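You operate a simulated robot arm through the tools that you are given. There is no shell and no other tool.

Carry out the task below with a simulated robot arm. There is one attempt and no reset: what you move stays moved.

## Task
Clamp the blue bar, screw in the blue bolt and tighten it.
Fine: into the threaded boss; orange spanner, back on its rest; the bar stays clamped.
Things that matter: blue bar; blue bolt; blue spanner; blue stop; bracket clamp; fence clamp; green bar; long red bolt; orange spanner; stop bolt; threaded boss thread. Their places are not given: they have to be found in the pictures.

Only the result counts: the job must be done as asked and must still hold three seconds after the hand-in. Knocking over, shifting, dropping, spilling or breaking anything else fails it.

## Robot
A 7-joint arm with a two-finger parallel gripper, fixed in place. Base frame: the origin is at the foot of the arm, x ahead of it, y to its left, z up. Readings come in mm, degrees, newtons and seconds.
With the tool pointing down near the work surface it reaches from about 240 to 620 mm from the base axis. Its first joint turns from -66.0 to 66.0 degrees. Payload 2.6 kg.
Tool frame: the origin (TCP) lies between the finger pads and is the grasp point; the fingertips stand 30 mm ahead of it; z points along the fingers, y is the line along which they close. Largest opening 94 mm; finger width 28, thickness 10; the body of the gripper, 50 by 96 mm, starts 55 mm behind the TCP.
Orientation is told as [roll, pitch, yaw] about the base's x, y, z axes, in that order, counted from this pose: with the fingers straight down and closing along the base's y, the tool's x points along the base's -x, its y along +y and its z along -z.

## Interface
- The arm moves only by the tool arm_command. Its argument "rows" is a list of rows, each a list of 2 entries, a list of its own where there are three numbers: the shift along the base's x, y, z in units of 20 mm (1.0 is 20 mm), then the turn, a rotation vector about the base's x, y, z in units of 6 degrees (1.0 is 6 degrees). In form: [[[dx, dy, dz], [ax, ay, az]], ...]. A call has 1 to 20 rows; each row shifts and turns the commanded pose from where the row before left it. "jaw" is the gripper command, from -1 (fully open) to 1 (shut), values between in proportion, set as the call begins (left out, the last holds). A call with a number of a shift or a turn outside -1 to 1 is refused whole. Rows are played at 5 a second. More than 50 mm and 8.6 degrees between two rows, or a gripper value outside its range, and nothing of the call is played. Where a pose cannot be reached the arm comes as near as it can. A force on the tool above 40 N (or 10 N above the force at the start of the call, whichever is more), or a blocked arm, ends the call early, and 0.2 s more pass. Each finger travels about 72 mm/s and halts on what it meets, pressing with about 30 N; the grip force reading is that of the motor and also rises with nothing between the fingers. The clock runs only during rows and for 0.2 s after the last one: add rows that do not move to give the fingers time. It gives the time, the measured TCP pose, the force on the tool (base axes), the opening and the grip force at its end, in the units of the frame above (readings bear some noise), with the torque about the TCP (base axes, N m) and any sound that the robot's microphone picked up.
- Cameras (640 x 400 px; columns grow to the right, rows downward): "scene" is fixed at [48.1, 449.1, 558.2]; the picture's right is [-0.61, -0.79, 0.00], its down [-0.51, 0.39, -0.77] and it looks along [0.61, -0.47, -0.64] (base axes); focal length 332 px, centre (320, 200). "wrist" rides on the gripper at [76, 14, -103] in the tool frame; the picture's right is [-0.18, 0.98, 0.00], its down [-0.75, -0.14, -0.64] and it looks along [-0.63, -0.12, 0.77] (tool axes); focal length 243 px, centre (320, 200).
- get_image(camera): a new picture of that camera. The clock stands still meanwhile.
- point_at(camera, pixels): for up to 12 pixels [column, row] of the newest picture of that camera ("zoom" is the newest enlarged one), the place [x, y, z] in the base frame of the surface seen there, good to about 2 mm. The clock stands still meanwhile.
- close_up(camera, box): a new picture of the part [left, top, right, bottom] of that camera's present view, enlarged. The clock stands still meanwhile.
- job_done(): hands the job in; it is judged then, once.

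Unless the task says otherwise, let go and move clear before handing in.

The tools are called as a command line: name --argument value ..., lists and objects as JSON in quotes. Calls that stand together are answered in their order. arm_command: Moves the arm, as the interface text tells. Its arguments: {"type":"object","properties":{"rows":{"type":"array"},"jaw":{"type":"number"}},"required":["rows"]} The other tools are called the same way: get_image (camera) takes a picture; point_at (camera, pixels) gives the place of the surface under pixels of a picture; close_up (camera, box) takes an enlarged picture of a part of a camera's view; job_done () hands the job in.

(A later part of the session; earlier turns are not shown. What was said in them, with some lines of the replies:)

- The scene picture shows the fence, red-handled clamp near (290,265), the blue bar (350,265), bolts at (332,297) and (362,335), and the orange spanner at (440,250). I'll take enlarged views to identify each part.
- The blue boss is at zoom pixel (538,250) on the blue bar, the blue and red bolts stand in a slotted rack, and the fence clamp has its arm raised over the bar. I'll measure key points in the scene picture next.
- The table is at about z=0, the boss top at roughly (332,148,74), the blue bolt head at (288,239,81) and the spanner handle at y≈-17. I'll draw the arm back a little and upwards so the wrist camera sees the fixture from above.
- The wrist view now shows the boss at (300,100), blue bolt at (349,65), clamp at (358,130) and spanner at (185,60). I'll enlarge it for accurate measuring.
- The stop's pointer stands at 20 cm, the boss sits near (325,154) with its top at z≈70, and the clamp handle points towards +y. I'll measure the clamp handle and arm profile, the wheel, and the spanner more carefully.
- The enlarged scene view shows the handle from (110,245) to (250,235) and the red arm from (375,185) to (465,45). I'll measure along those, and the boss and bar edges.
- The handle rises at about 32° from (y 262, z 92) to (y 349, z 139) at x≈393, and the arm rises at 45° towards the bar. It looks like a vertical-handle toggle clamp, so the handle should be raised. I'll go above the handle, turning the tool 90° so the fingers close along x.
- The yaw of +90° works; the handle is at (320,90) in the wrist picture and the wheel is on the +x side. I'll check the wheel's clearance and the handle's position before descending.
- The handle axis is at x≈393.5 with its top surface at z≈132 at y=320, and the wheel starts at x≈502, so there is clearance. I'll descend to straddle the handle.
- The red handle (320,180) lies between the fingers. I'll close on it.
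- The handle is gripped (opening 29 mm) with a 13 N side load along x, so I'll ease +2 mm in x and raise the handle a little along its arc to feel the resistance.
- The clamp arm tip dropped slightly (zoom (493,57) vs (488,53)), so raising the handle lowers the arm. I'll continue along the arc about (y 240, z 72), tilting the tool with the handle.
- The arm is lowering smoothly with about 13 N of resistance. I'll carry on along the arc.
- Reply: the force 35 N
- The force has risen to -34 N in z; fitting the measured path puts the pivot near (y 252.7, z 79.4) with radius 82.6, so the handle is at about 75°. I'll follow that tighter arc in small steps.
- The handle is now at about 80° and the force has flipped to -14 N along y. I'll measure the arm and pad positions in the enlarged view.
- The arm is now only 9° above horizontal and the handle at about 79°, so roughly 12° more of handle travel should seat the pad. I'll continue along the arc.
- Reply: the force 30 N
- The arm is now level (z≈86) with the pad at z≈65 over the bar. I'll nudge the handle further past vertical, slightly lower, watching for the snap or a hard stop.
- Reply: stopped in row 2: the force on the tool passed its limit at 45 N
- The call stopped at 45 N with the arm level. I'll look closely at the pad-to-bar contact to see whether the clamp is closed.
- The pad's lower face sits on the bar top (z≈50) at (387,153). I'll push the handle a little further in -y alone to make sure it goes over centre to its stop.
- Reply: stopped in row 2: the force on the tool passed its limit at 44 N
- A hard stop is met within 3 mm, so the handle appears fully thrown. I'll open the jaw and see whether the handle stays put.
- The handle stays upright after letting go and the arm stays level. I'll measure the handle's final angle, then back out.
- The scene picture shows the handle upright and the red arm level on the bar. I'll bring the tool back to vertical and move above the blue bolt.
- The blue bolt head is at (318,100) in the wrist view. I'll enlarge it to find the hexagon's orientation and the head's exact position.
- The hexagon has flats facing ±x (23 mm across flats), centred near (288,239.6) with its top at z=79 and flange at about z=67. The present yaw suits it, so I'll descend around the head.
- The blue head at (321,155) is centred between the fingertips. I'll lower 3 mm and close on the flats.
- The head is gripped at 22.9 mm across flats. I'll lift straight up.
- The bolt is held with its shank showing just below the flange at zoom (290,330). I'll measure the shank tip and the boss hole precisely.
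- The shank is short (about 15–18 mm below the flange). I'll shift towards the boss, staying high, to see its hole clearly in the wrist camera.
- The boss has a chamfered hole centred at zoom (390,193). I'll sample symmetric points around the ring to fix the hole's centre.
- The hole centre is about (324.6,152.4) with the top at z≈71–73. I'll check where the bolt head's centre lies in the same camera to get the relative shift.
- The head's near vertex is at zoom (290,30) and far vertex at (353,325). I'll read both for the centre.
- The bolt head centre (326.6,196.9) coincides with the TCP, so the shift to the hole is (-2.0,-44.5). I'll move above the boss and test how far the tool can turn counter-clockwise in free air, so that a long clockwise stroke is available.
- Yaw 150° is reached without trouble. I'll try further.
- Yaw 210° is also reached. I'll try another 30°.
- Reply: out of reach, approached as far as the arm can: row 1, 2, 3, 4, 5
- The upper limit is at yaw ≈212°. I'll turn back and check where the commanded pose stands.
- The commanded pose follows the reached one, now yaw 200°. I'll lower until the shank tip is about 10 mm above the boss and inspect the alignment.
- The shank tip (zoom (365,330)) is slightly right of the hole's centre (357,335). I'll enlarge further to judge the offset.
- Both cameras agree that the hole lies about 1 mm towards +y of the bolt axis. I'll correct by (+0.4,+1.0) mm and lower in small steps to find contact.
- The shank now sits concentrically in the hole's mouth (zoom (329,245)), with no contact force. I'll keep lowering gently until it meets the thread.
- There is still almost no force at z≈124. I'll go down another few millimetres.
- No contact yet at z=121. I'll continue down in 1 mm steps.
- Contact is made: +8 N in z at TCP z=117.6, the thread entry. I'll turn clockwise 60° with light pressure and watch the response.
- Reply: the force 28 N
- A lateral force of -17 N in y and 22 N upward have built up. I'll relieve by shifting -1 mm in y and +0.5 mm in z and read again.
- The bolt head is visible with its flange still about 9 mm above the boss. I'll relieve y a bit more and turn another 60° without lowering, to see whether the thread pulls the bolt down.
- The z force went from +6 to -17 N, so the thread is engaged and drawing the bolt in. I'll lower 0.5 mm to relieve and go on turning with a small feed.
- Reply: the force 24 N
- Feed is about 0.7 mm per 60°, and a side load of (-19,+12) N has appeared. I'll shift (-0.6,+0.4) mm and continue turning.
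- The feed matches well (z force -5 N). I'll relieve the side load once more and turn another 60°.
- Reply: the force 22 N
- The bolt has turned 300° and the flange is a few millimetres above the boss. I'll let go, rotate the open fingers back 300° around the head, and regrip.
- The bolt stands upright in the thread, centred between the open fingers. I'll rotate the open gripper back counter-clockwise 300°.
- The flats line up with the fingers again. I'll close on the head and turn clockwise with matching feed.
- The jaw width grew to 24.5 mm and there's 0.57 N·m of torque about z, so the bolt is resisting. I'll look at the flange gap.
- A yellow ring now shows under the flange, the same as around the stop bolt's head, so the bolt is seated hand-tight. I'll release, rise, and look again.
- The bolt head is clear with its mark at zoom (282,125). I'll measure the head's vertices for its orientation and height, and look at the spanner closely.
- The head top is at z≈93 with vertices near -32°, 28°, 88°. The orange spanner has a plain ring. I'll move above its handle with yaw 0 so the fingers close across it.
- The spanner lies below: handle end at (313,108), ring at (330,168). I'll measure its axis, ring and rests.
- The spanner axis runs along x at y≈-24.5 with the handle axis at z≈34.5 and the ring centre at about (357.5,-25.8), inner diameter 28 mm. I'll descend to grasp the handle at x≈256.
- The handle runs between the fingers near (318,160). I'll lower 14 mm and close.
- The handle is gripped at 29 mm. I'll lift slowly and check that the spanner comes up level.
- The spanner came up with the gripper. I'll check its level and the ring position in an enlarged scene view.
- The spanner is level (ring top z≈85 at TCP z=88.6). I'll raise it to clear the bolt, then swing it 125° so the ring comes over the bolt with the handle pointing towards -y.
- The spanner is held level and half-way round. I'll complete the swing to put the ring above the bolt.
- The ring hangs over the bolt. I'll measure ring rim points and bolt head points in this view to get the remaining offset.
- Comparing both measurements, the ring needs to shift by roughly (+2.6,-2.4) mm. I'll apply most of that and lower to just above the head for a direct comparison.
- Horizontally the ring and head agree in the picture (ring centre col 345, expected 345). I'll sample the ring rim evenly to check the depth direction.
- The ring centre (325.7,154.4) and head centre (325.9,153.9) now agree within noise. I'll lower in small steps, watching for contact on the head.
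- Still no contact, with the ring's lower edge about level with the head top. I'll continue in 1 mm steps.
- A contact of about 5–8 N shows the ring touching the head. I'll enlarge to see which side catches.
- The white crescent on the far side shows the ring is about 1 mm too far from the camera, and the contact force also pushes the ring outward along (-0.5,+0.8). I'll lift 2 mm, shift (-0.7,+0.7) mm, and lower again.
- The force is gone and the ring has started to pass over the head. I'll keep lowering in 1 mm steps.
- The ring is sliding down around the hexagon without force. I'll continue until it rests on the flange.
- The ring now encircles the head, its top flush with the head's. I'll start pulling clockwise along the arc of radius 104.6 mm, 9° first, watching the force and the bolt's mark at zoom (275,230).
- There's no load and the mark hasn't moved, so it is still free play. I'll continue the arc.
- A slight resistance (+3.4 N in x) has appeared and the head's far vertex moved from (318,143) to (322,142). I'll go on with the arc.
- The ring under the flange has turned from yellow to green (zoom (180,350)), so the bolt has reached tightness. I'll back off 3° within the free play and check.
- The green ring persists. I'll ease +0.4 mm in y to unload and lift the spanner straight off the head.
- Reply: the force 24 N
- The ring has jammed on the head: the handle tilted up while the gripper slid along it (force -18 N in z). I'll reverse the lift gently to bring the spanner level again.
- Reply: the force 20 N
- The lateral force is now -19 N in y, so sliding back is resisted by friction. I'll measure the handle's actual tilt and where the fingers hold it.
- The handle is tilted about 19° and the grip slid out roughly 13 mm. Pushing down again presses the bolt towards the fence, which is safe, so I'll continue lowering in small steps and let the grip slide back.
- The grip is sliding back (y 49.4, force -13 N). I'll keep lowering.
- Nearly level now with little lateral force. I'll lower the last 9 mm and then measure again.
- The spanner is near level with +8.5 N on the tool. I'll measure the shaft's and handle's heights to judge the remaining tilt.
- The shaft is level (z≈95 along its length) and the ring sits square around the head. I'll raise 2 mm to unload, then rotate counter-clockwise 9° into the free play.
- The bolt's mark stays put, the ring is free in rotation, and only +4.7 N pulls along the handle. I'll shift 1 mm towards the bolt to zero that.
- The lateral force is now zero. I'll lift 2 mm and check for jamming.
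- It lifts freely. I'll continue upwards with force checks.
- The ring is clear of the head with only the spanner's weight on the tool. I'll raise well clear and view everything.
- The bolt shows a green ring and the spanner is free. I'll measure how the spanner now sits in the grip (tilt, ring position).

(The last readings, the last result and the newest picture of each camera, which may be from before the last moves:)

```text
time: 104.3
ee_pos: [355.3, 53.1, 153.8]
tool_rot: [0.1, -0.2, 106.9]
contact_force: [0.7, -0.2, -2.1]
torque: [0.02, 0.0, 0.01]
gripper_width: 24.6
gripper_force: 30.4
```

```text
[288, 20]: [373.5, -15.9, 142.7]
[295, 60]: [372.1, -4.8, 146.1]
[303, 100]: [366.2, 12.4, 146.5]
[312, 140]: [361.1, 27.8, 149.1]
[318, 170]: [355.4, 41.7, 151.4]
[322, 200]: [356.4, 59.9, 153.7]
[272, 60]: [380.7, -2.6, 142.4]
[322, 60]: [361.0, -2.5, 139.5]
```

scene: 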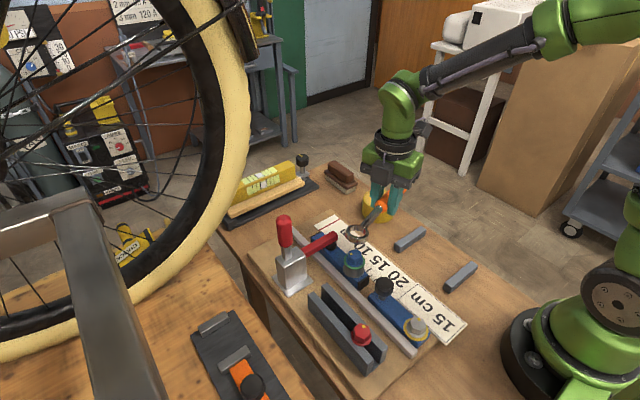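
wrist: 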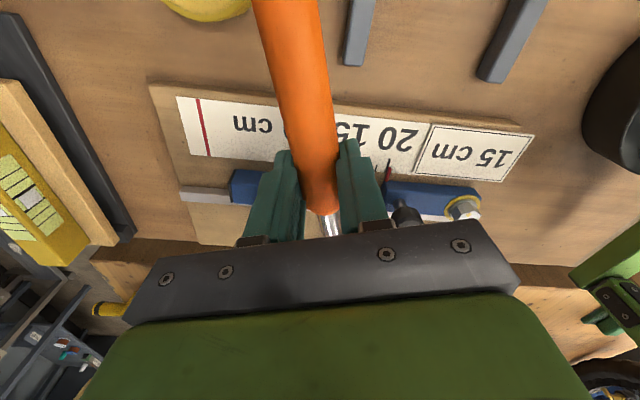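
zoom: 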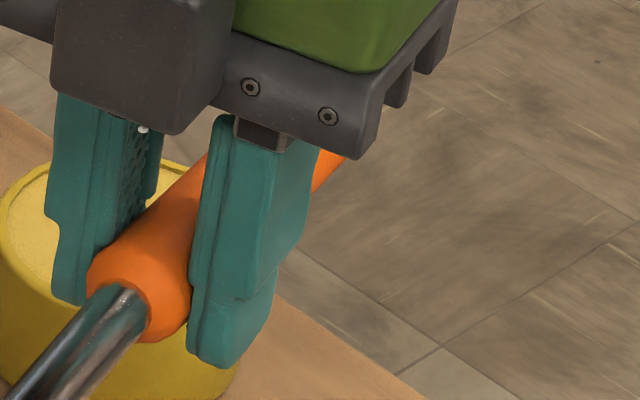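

The ring's outer side is about 3 mm higher than its inner side, so the spanner is pitched several degrees in the grip (handle end lower). I'll swing it back over its rest at a safe height and measure it side-on.

arm_command --rows '[[[-0.277, -0.214, 0], [0, 0, -0.99]], [[-0.277, -0.214, 0], [0, 0, -0.99]], [[-0.277, -0.214, 0], [0, 0, -0.99]], [[-0.277, -0.214, 0], [0, 0, -0.99]], [[-0.277, -0.214, 0], [0, 0, -0.99]], [[-0.277, -0.214, 0], [0, 0, -0.99]], [[-0.277, -0.214, 0], [0, 0, -0.99]], [[-0.277, -0.214, 0], [0, 0, -0.99]], [[-0.277, -0.214, 0], [0, 0, -0.99]], [[-0.277, -0.214, 0], [0, 0, -0.99]], [[-0.277, -0.214, 0], [0, 0, -0.99]], [[-0.277, -0.214, 0], [0, 0, -0.99]], [[-0.277, -0.214, 0], [0, 0, -0.99]], [[-0.277, -0.214, 0], [0, 0, -0.99]], [[-0.277, -0.214, 0], [0, 0, -0.99]], [[-0.277, -0.214, 0], [0, 0, -0.99]], [[-0.277, -0.214, 0], [0, 0, -0.99]], [[-0.277, -0.214, 0], [0, 0, -0.99]], [[0, 0, 0], [0, 0, 0]]]'

get_image --camera "scene"

get_image --camera "wrist"

```text
time: 108.3
ee_pos: [256.2, -25.0, 153.4]
tool_rot: [0.1, -0.2, -0.2]
contact_force: [0.0, -0.7, -1.9]
torque: [-0.01, -0.03, 0.01]
gripper_width: 24.4
gripper_force: 30.1
```

```text
taken
```

scene: 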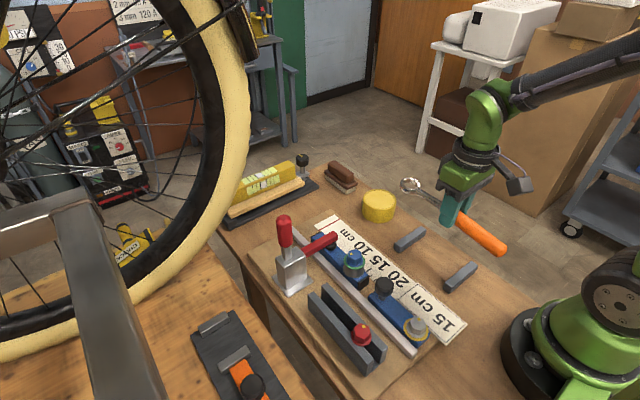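

```text
taken
```

wrist: 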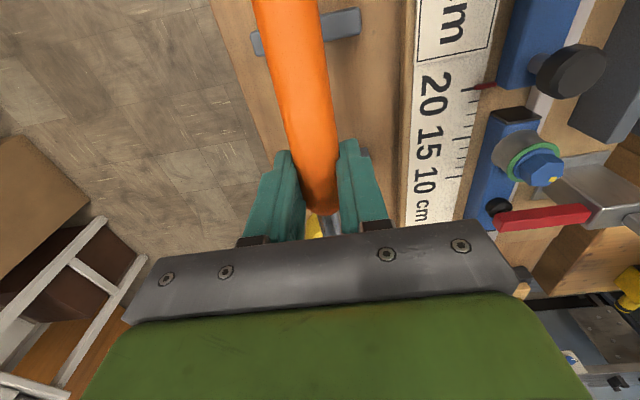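

The spanner is back over its rest at z≈153. I'll measure its profile side-on in the scene picture.

close_up --camera "scene" --box '[390, 165, 518, 245]'

point_at --camera "scene" --pixels '[[402, 186], [407, 178], [420, 186], [425, 192], [433, 197], [440, 202], [465, 218], [475, 226], [485, 233], [495, 240], [503, 247], [411, 194]]'

```text
5.00 times, centred on (454, 205) of scene
```

zoom: 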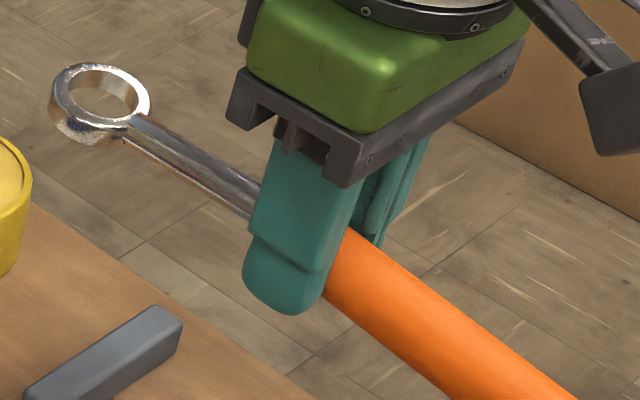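

```text
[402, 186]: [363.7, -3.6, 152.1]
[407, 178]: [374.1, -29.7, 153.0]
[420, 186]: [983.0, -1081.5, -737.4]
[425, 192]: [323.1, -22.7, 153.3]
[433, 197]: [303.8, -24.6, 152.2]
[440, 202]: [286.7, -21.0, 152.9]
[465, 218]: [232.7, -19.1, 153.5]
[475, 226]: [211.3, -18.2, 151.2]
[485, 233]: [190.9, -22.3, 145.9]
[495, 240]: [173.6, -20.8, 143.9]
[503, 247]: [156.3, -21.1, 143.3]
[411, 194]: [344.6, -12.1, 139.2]
```

The handle's top surface falls towards its back end. I'll take more samples along the handle from the wrist and an enlarged scene view.

point_at --camera "wrist" --pixels '[[283, 5], [287, 25], [292, 50], [297, 75], [303, 100], [308, 125], [313, 150], [317, 175], [321, 200]]'

close_up --camera "scene" --box '[440, 200, 520, 250]'

point_at --camera "zoom" --pixels '[[195, 140], [250, 180], [300, 215], [350, 250], [400, 285], [450, 320], [480, 340], [180, 170], [240, 215], [300, 260], [360, 300], [430, 350]]'

```text
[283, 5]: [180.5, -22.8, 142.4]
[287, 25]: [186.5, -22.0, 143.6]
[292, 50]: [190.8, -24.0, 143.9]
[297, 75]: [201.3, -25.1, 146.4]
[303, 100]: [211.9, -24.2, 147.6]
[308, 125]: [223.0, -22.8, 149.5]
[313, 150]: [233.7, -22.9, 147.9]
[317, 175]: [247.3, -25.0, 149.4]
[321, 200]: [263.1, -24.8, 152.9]
```

```text
8.00 times, centred on (480, 225) of scene
```

zoom: 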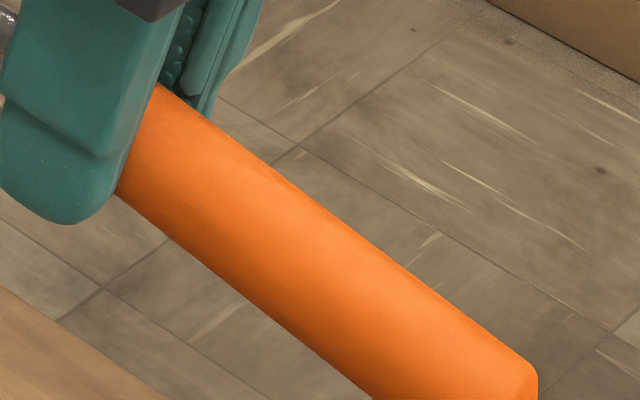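

```text
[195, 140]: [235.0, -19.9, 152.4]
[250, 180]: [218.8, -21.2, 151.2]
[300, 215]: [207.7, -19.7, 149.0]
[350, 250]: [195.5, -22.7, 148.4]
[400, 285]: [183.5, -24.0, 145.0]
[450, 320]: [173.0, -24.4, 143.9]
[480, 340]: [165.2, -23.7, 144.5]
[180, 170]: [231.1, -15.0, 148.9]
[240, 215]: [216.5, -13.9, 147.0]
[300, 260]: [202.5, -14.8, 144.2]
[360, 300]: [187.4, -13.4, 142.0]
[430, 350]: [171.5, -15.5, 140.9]
```

The handle sits about 14 mm below the TCP and is pitched roughly 7° (ring end high); along its length it has hardly shifted. I'll tilt the tool +7.2° about y to level the spanner and lower it to well above the rests.

arm_command --rows '[[[0.03, 0.03, 0], [0, 0.4, 0]], [[0.03, 0.02, 0], [0, 0.4, 0]], [[0.03, 0, 0], [0, 0.4, 0]], [[0, 0, -1], [0, 0, 0]], [[0, 0, -1], [0, 0, 0]], [[0, 0, -1], [0, 0, 0]], [[0, 0, -0.5], [0, 0, 0]], [[0, 0, 0], [0, 0, 0]]]'

close_up --camera "scene" --box '[384, 190, 512, 270]'

get_image --camera "wrist"

```text
time: 110.2
ee_pos: [256.9, -22.7, 84.8]
tool_rot: [0.1, 7.0, 0.0]
contact_force: [-0.3, -0.4, -1.9]
torque: [-0.02, -0.09, 0.01]
gripper_width: 24.4
gripper_force: 29.3
```

```text
5.00 times, centred on (448, 230) of scene
```

zoom: 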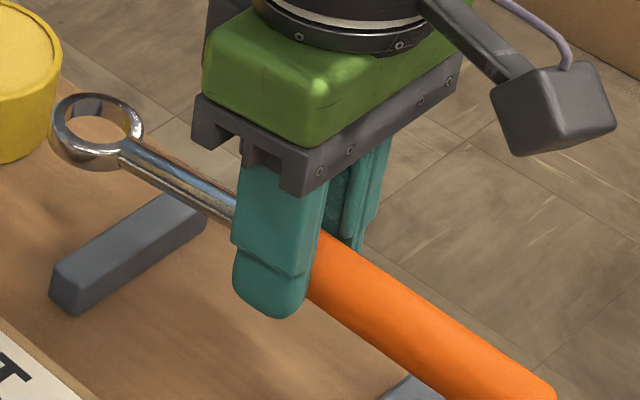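

```text
taken
```

wrist: 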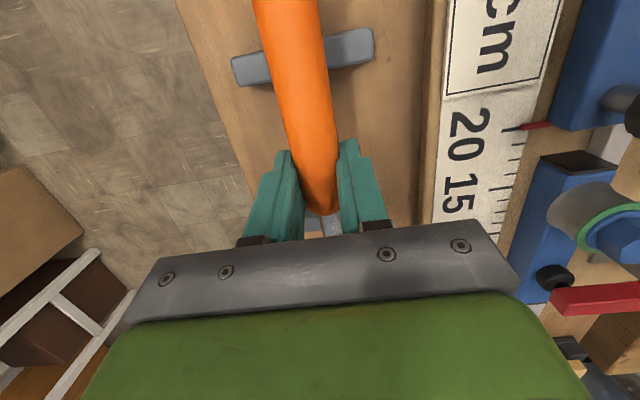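

The tool is tilted 7°. I'll check that the spanner is level and where its ring and handle lie relative to the rests.

point_at --camera "zoom" --pixels '[[60, 130], [95, 97], [135, 120], [95, 155], [140, 155], [180, 175], [220, 197], [335, 250], [390, 285], [440, 315], [490, 345], [540, 378]]'

point_at --camera "wrist" --pixels '[[287, 5], [291, 30], [296, 60], [302, 90], [307, 120], [312, 150], [317, 180], [240, 75], [350, 45]]'

```text
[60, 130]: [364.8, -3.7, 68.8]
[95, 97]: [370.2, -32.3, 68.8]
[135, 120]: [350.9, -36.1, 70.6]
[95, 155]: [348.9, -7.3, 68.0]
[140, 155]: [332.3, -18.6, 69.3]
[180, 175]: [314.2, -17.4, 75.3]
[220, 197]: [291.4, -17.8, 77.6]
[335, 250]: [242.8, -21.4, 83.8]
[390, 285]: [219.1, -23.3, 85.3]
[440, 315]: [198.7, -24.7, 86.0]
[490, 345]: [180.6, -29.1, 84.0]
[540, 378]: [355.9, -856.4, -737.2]
```

```text
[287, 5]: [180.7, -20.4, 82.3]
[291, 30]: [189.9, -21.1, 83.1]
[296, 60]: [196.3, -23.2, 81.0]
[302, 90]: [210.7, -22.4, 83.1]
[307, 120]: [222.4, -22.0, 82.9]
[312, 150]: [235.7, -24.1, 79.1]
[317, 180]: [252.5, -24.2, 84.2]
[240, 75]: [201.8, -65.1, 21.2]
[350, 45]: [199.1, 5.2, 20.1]
```

The handle top is level (z≈82.5) and the ring's rim points match their original x,y within about 1 mm. I'll tilt back 1° and lower 30 mm.

arm_command --rows '[[[0, 0, 0], [0, -0.17, 0]], [[0, 0, -0.5], [0, 0, 0]], [[0, 0, -0.5], [0, 0, 0]], [[0, 0, -0.5], [0, 0, 0]], [[0, 0, 0], [0, 0, 0]]]'

get_image --camera "wrist"

close_up --camera "scene" --box '[384, 205, 512, 285]'

point_at --camera "zoom" --pixels '[[52, 120], [90, 85], [88, 145], [130, 110], [150, 150], [180, 165], [340, 245], [390, 275], [440, 305], [490, 335], [520, 370], [75, 190]]'

```text
time: 111.3
ee_pos: [258.0, -22.2, 52.7]
tool_rot: [0.1, 5.9, -0.1]
contact_force: [0.1, -0.3, -2.7]
torque: [0.01, -0.01, -0.01]
gripper_width: 24.7
gripper_force: 30.3
```

```text
taken
```

wrist: 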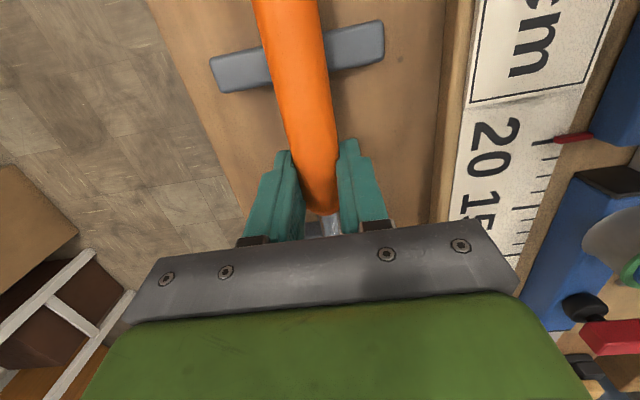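

```text
5.00 times, centred on (448, 245) of scene
```

zoom: 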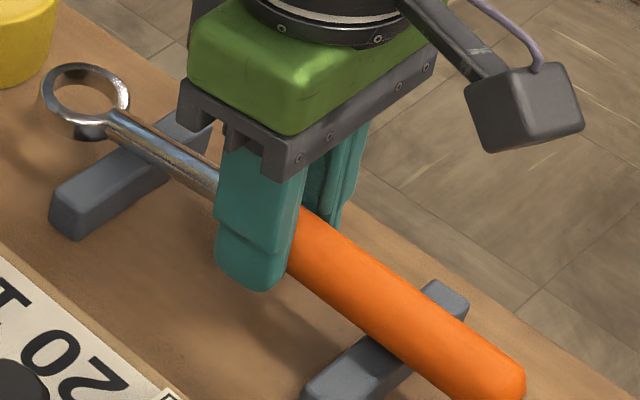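

```text
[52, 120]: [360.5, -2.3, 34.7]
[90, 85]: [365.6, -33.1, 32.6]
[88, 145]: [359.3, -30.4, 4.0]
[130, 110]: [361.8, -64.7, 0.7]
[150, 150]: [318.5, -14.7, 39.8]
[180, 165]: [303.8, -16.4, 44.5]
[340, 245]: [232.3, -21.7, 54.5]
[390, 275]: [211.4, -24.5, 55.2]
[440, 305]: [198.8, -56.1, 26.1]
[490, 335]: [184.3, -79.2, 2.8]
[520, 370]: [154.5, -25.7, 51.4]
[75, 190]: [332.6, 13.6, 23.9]
```

The ring is already near its resting height while the handle is about 7 mm high, so the spanner is still slightly nose-down. I'll look closely at the front rest and ring.

close_up --camera "scene" --box '[384, 210, 448, 250]'

point_at --camera "zoom" --pixels '[[95, 150], [165, 100], [240, 145], [160, 205], [250, 190], [300, 225], [350, 250], [400, 280], [180, 330], [250, 275], [380, 170], [110, 380]]'

close_up --camera "scene" --box '[430, 240, 510, 290]'

```text
10.00 times, centred on (416, 230) of scene
```

zoom: 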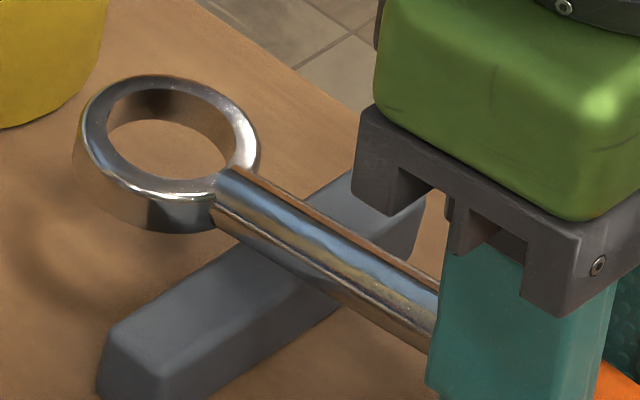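

```text
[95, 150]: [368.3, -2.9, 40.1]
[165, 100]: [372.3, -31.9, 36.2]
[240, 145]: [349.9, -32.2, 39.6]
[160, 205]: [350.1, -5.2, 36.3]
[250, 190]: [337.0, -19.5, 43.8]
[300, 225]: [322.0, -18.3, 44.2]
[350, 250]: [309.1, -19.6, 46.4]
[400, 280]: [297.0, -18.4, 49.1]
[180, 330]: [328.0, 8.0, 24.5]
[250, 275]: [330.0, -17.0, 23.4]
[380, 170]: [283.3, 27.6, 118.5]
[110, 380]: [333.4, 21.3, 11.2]
```

```text
8.00 times, centred on (470, 265) of scene
```

zoom: 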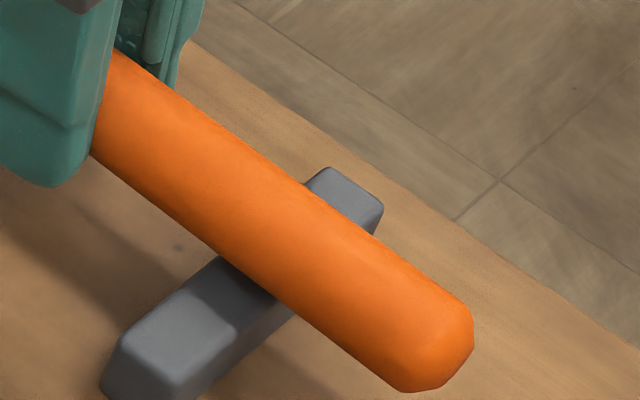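

Comparing with the initial picture, the spanner is only about 3 mm above its rest position and nearly level, with its end at the same pixel (489,284). I'll lower in 1 mm steps until the rests take the weight.

arm_command --rows '[[[0, 0, -0.05], [0, 0, 0]], [[0, 0, -0.05], [0, 0, 0]], [[0, 0, 0], [0, 0, 0]]]'

arm_command --rows '[[[0, 0, -0.05], [0, 0, 0]], [[0, 0, 0], [0, 0, 0]]]'

close_up --camera "scene" --box '[384, 210, 448, 250]'

close_up --camera "scene" --box '[420, 240, 500, 290]'

```text
time: 112.2
ee_pos: [258.2, -21.8, 51.6]
tool_rot: [0.1, 6.0, 0.0]
contact_force: [0.1, 0.6, -2.4]
torque: [-0.02, -0.04, -0.04]
gripper_width: 24.3
gripper_force: 30.4
```

```text
time: 112.8
ee_pos: [259.4, -22.3, 51.3]
tool_rot: [0.1, 6.0, 0.0]
contact_force: [1.1, -0.2, -1.9]
torque: [0.01, -0.06, 0.01]
gripper_width: 24.4
gripper_force: 30.0
```

```text
10.00 times, centred on (416, 230) of scene
```

zoom: 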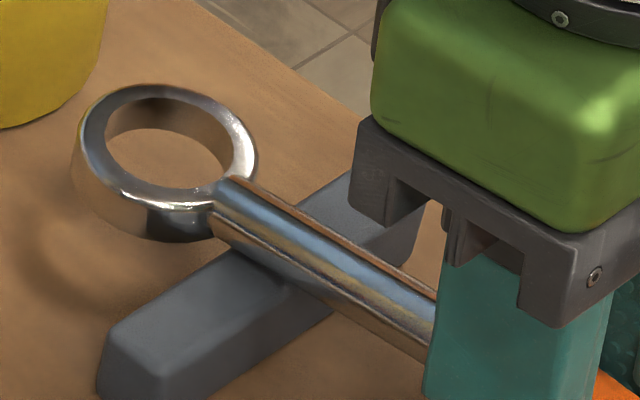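

```text
8.00 times, centred on (460, 265) of scene
```

zoom: 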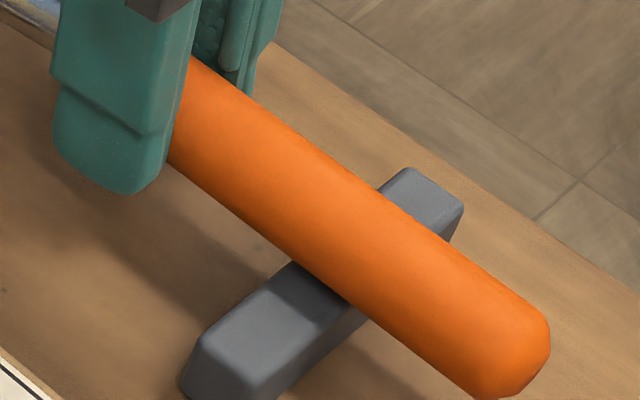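

The spanner matches its original place within about 2 mm. The gripper still carries most of the weight, so I'll lower another millimetre or two.

arm_command --rows '[[[0, 0, -0.05], [0, 0, 0]], [[0, 0, 0], [0, 0, 0]]]'

arm_command --rows '[[[0, 0, -0.05], [0, 0, 0]], [[0, 0, 0], [0, 0, 0]]]'

```text
time: 113.3
ee_pos: [257.3, -21.8, 49.0]
tool_rot: [0.1, 6.0, 0.0]
contact_force: [0.6, -0.4, -1.7]
torque: [-0.02, -0.05, -0.02]
gripper_width: 24.2
gripper_force: 30.1
```

```text
time: 114.0
ee_pos: [258.2, -22.5, 49.1]
tool_rot: [0.1, 6.0, 0.0]
contact_force: [0.1, 0.6, -1.9]
torque: [0.01, -0.07, 0.02]
gripper_width: 24.5
gripper_force: 29.8
```

Still about -1.9 N. I'll continue down 1 mm at a time.

arm_command --rows '[[[0, 0, -0.05], [0, 0, 0]], [[0, 0, 0], [0, 0, 0]]]'

arm_command --rows '[[[0, 0, -0.05], [0, 0, 0]], [[0, 0, 0], [0, 0, 0]]]'

close_up --camera "scene" --box '[384, 210, 448, 250]'

close_up --camera "scene" --box '[420, 240, 500, 290]'

```text
time: 114.5
ee_pos: [258.8, -22.3, 48.1]
tool_rot: [0.1, 5.9, -0.1]
contact_force: [-10.1, -1.7, 32.4]
torque: [-0.05, 0.14, 0.13]
gripper_width: 24.6
gripper_force: 29.7
```

```text
time: 114.9
ee_pos: [258.8, -22.3, 47.4]
tool_rot: [0.1, 5.9, -0.1]
contact_force: [-2.4, -0.7, 4.9]
torque: [-0.01, -0.16, -0.02]
gripper_width: 24.5
gripper_force: 30.7
stopped in row 1: the force on the tool passed its limit at 49 N (the readings are from after the stop); the commanded pose is now the measured one
```

```text
10.00 times, centred on (416, 230) of scene
```

zoom: 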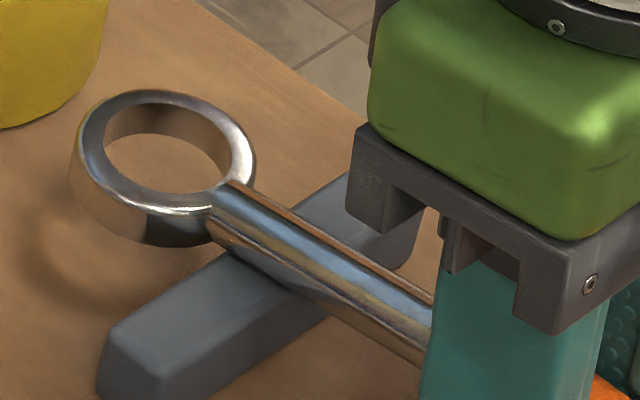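

```text
8.00 times, centred on (460, 265) of scene
```

zoom: 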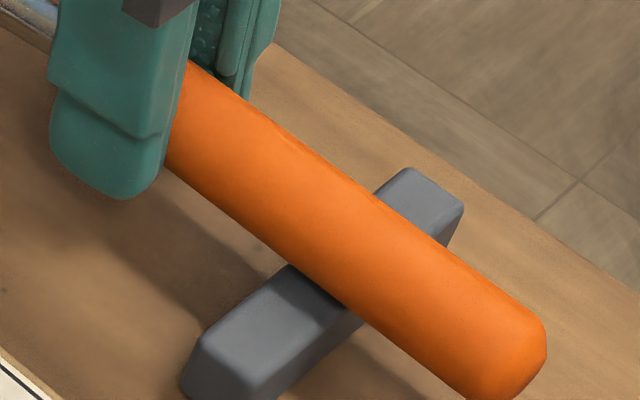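

The rests now carry the spanner (ring and handle edges match the initial picture within about 2 mm). I'll open the fingers and check that it stays.

arm_command --rows '[[[0, 0, 0], [0, 0, 0]], [[0, 0, 0], [0, 0, 0]], [[0, 0, 0], [0, 0, 0]]]' --jaw -0.1

get_image --camera "wrist"

close_up --camera "scene" --box '[384, 205, 512, 285]'

```text
time: 115.7
ee_pos: [258.8, -23.3, 48.1]
tool_rot: [0.0, 5.9, -0.1]
contact_force: [-0.6, -0.2, -0.8]
torque: [0.01, 0.04, 0.02]
gripper_width: 51.5
gripper_force: 0.0
```

```text
taken
```

wrist: 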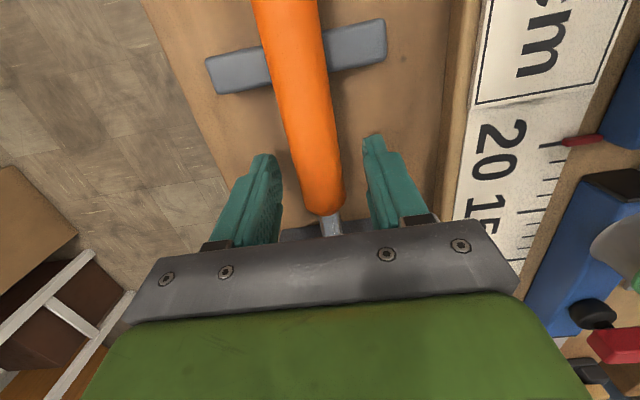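

```text
5.00 times, centred on (448, 245) of scene
```

zoom: 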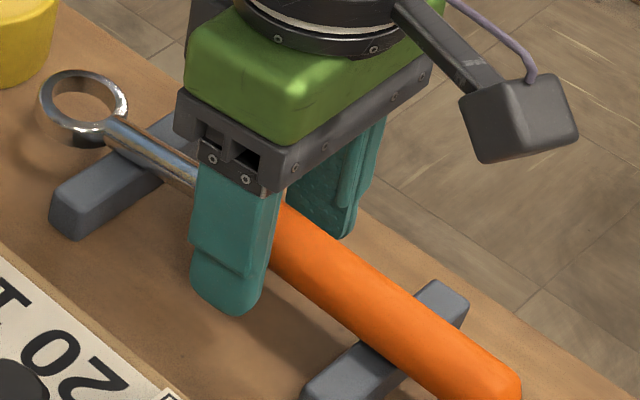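

The fingers are clear on both sides and the spanner lies still. I'll rise straight up and clear, then inspect the whole setup.

arm_command --rows '[[[0, 0, 0.5], [0, 0, 0]], [[0, 0, 1], [0, 0, 0]], [[0, 0, 1], [0, 0, 0]], [[0, 0, 1], [0, 0, 0]], [[0, 0, 1], [0, -0.5, 0]], [[0, 0, 1], [0, -0.5, 0]], [[0.3, 0.5, 1], [0, 0, 0]], [[0.3, 0.5, 1], [0, 0, 0]], [[0, 0.5, 1], [0, 0, 0]], [[0, 0.5, 0.5], [0, 0, 0]]]'

get_image --camera "scene"

get_image --camera "wrist"

close_up --camera "scene" --box '[384, 205, 512, 285]'

close_up --camera "scene" --box '[260, 205, 420, 305]'

close_up --camera "scene" --box '[330, 245, 378, 275]'

```text
time: 117.9
ee_pos: [271.0, 17.8, 228.1]
tool_rot: [0.1, -0.2, -0.1]
contact_force: [0.3, 0.3, -0.4]
torque: [0.0, 0.03, 0.0]
gripper_width: 51.8
gripper_force: 0.0
```

```text
taken
```

scene: 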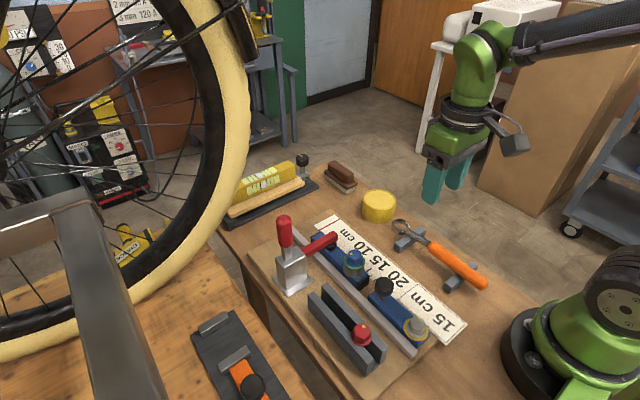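

```text
taken
```

wrist: 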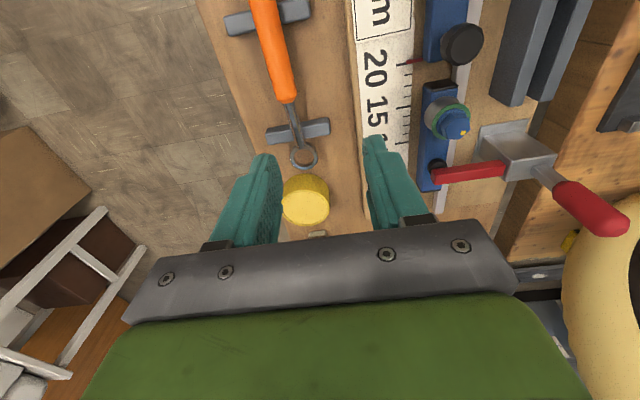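

```text
5.00 times, centred on (448, 245) of scene
```

zoom: 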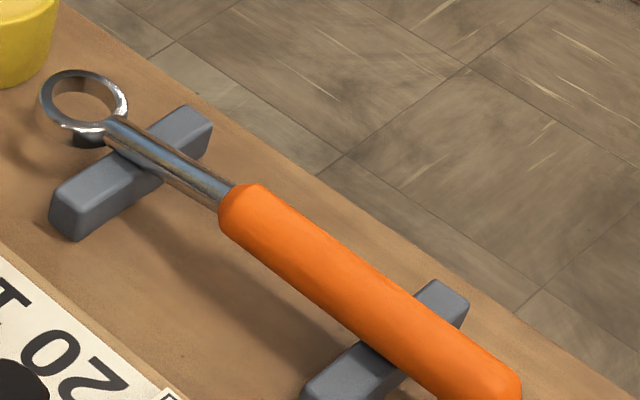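

```text
4.00 times, centred on (340, 255) of scene
```

zoom: 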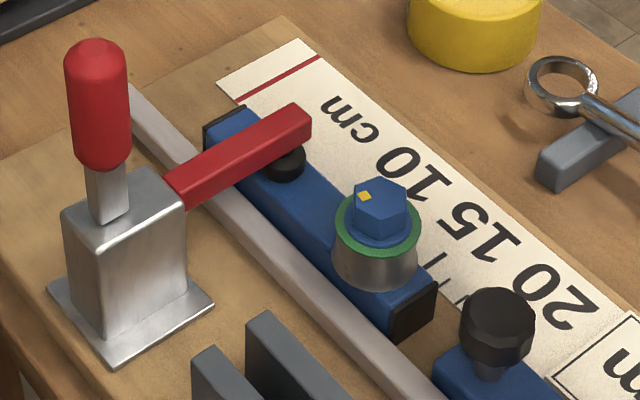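

```text
13.33 times, centred on (354, 260) of scene
```

zoom: 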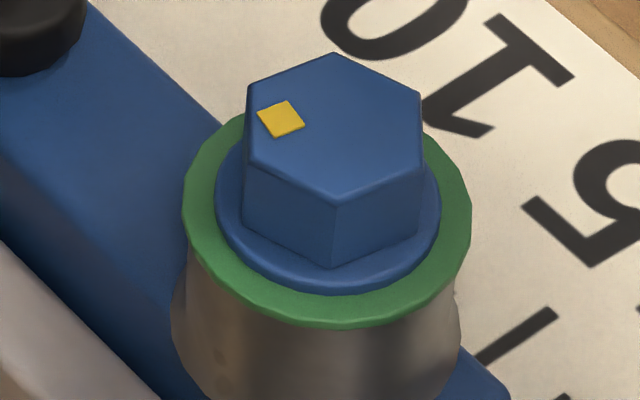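

The bolt has its green ring, the spanner lies on both rests, and nothing else appears disturbed. I'll take a last close look at the clamp pad on the bar and the handle.

close_up --camera "scene" --box '[300, 220, 364, 260]'

close_up --camera "scene" --box '[260, 205, 324, 245]'

close_up --camera "wrist" --box '[380, 60, 540, 160]'

close_up --camera "wrist" --box '[510, 120, 638, 200]'

```text
10.00 times, centred on (332, 240) of scene
```

zoom: 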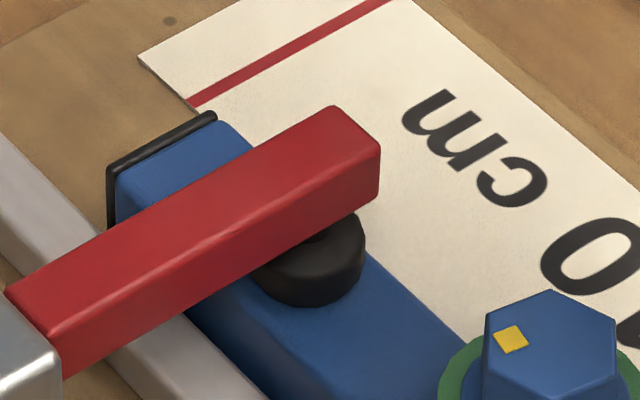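

```text
10.00 times, centred on (292, 225) of scene
```

zoom: 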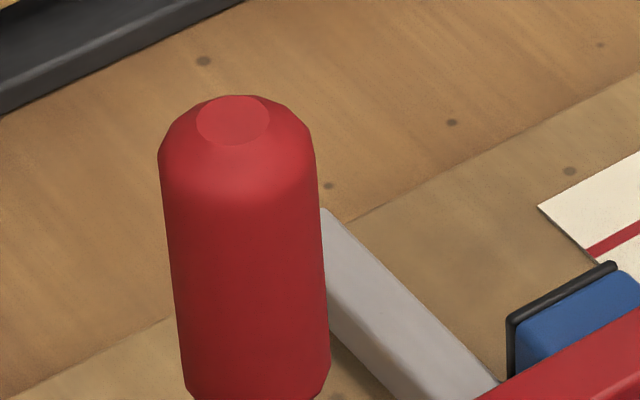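

```text
4.00 times, centred on (460, 110) of wrist
```

zoom: 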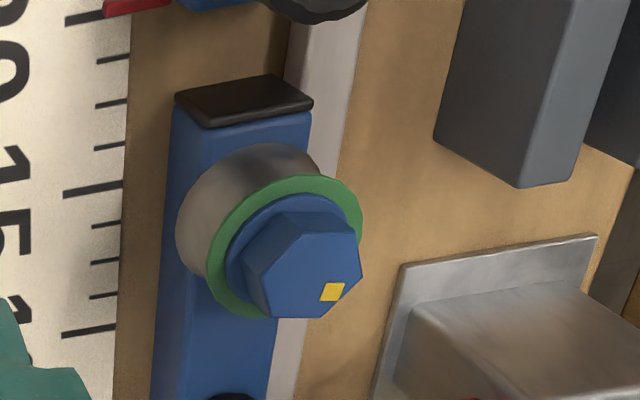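

```text
5.00 times, centred on (574, 160) of wrist
```

zoom: 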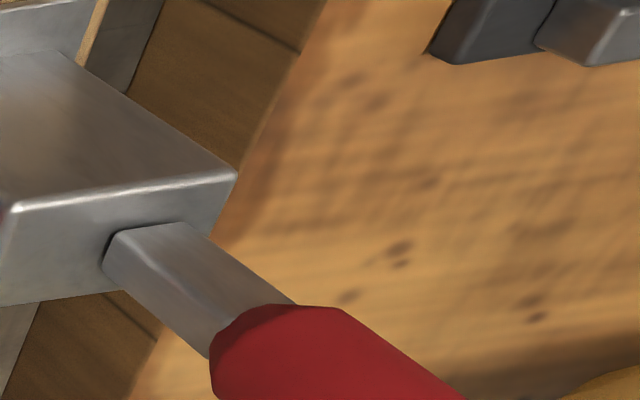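

The clamp pad sits flat on the bar with the arm level and the handle upright. The blue bolt is seated with its green ring, and the spanner is back on both rests. The gripper is empty and clear, so I'm handing the job in.

job_done

```text
The job is handed in.
```

I handed the job in. In the last pictures the blue bar was clamped and the blue bolt was screwed into the threaded boss and tightened. The orange spanner was back on its rest.

- **Clamp:** I swung the fence clamp handle up to a hard stop and let go. The handle stayed upright and the arm stayed level, with its pad on the bar, through the rest of the work. No click was heard, so I judged it closed from the hard stop and its position.
- **Bolt:** I screwed it in by hand until a yellow ring appeared under its flange. A short pull with the orange spanner turned that ring green. I took green to mean tight, because nothing else signalled it.
- **Spanner:** Its ring jammed on the bolt head during my first lift, which tilted the handle and let it slip in the grip. I lowered it, freed the ring and lifted it off cleanly. The bolt's mark did not move and the ring stayed green. The spanner now lies on both supports, about 2 mm from where it started.

I saw nothing else moved or knocked over. The gripper was empty and clear of the work at hand-in.
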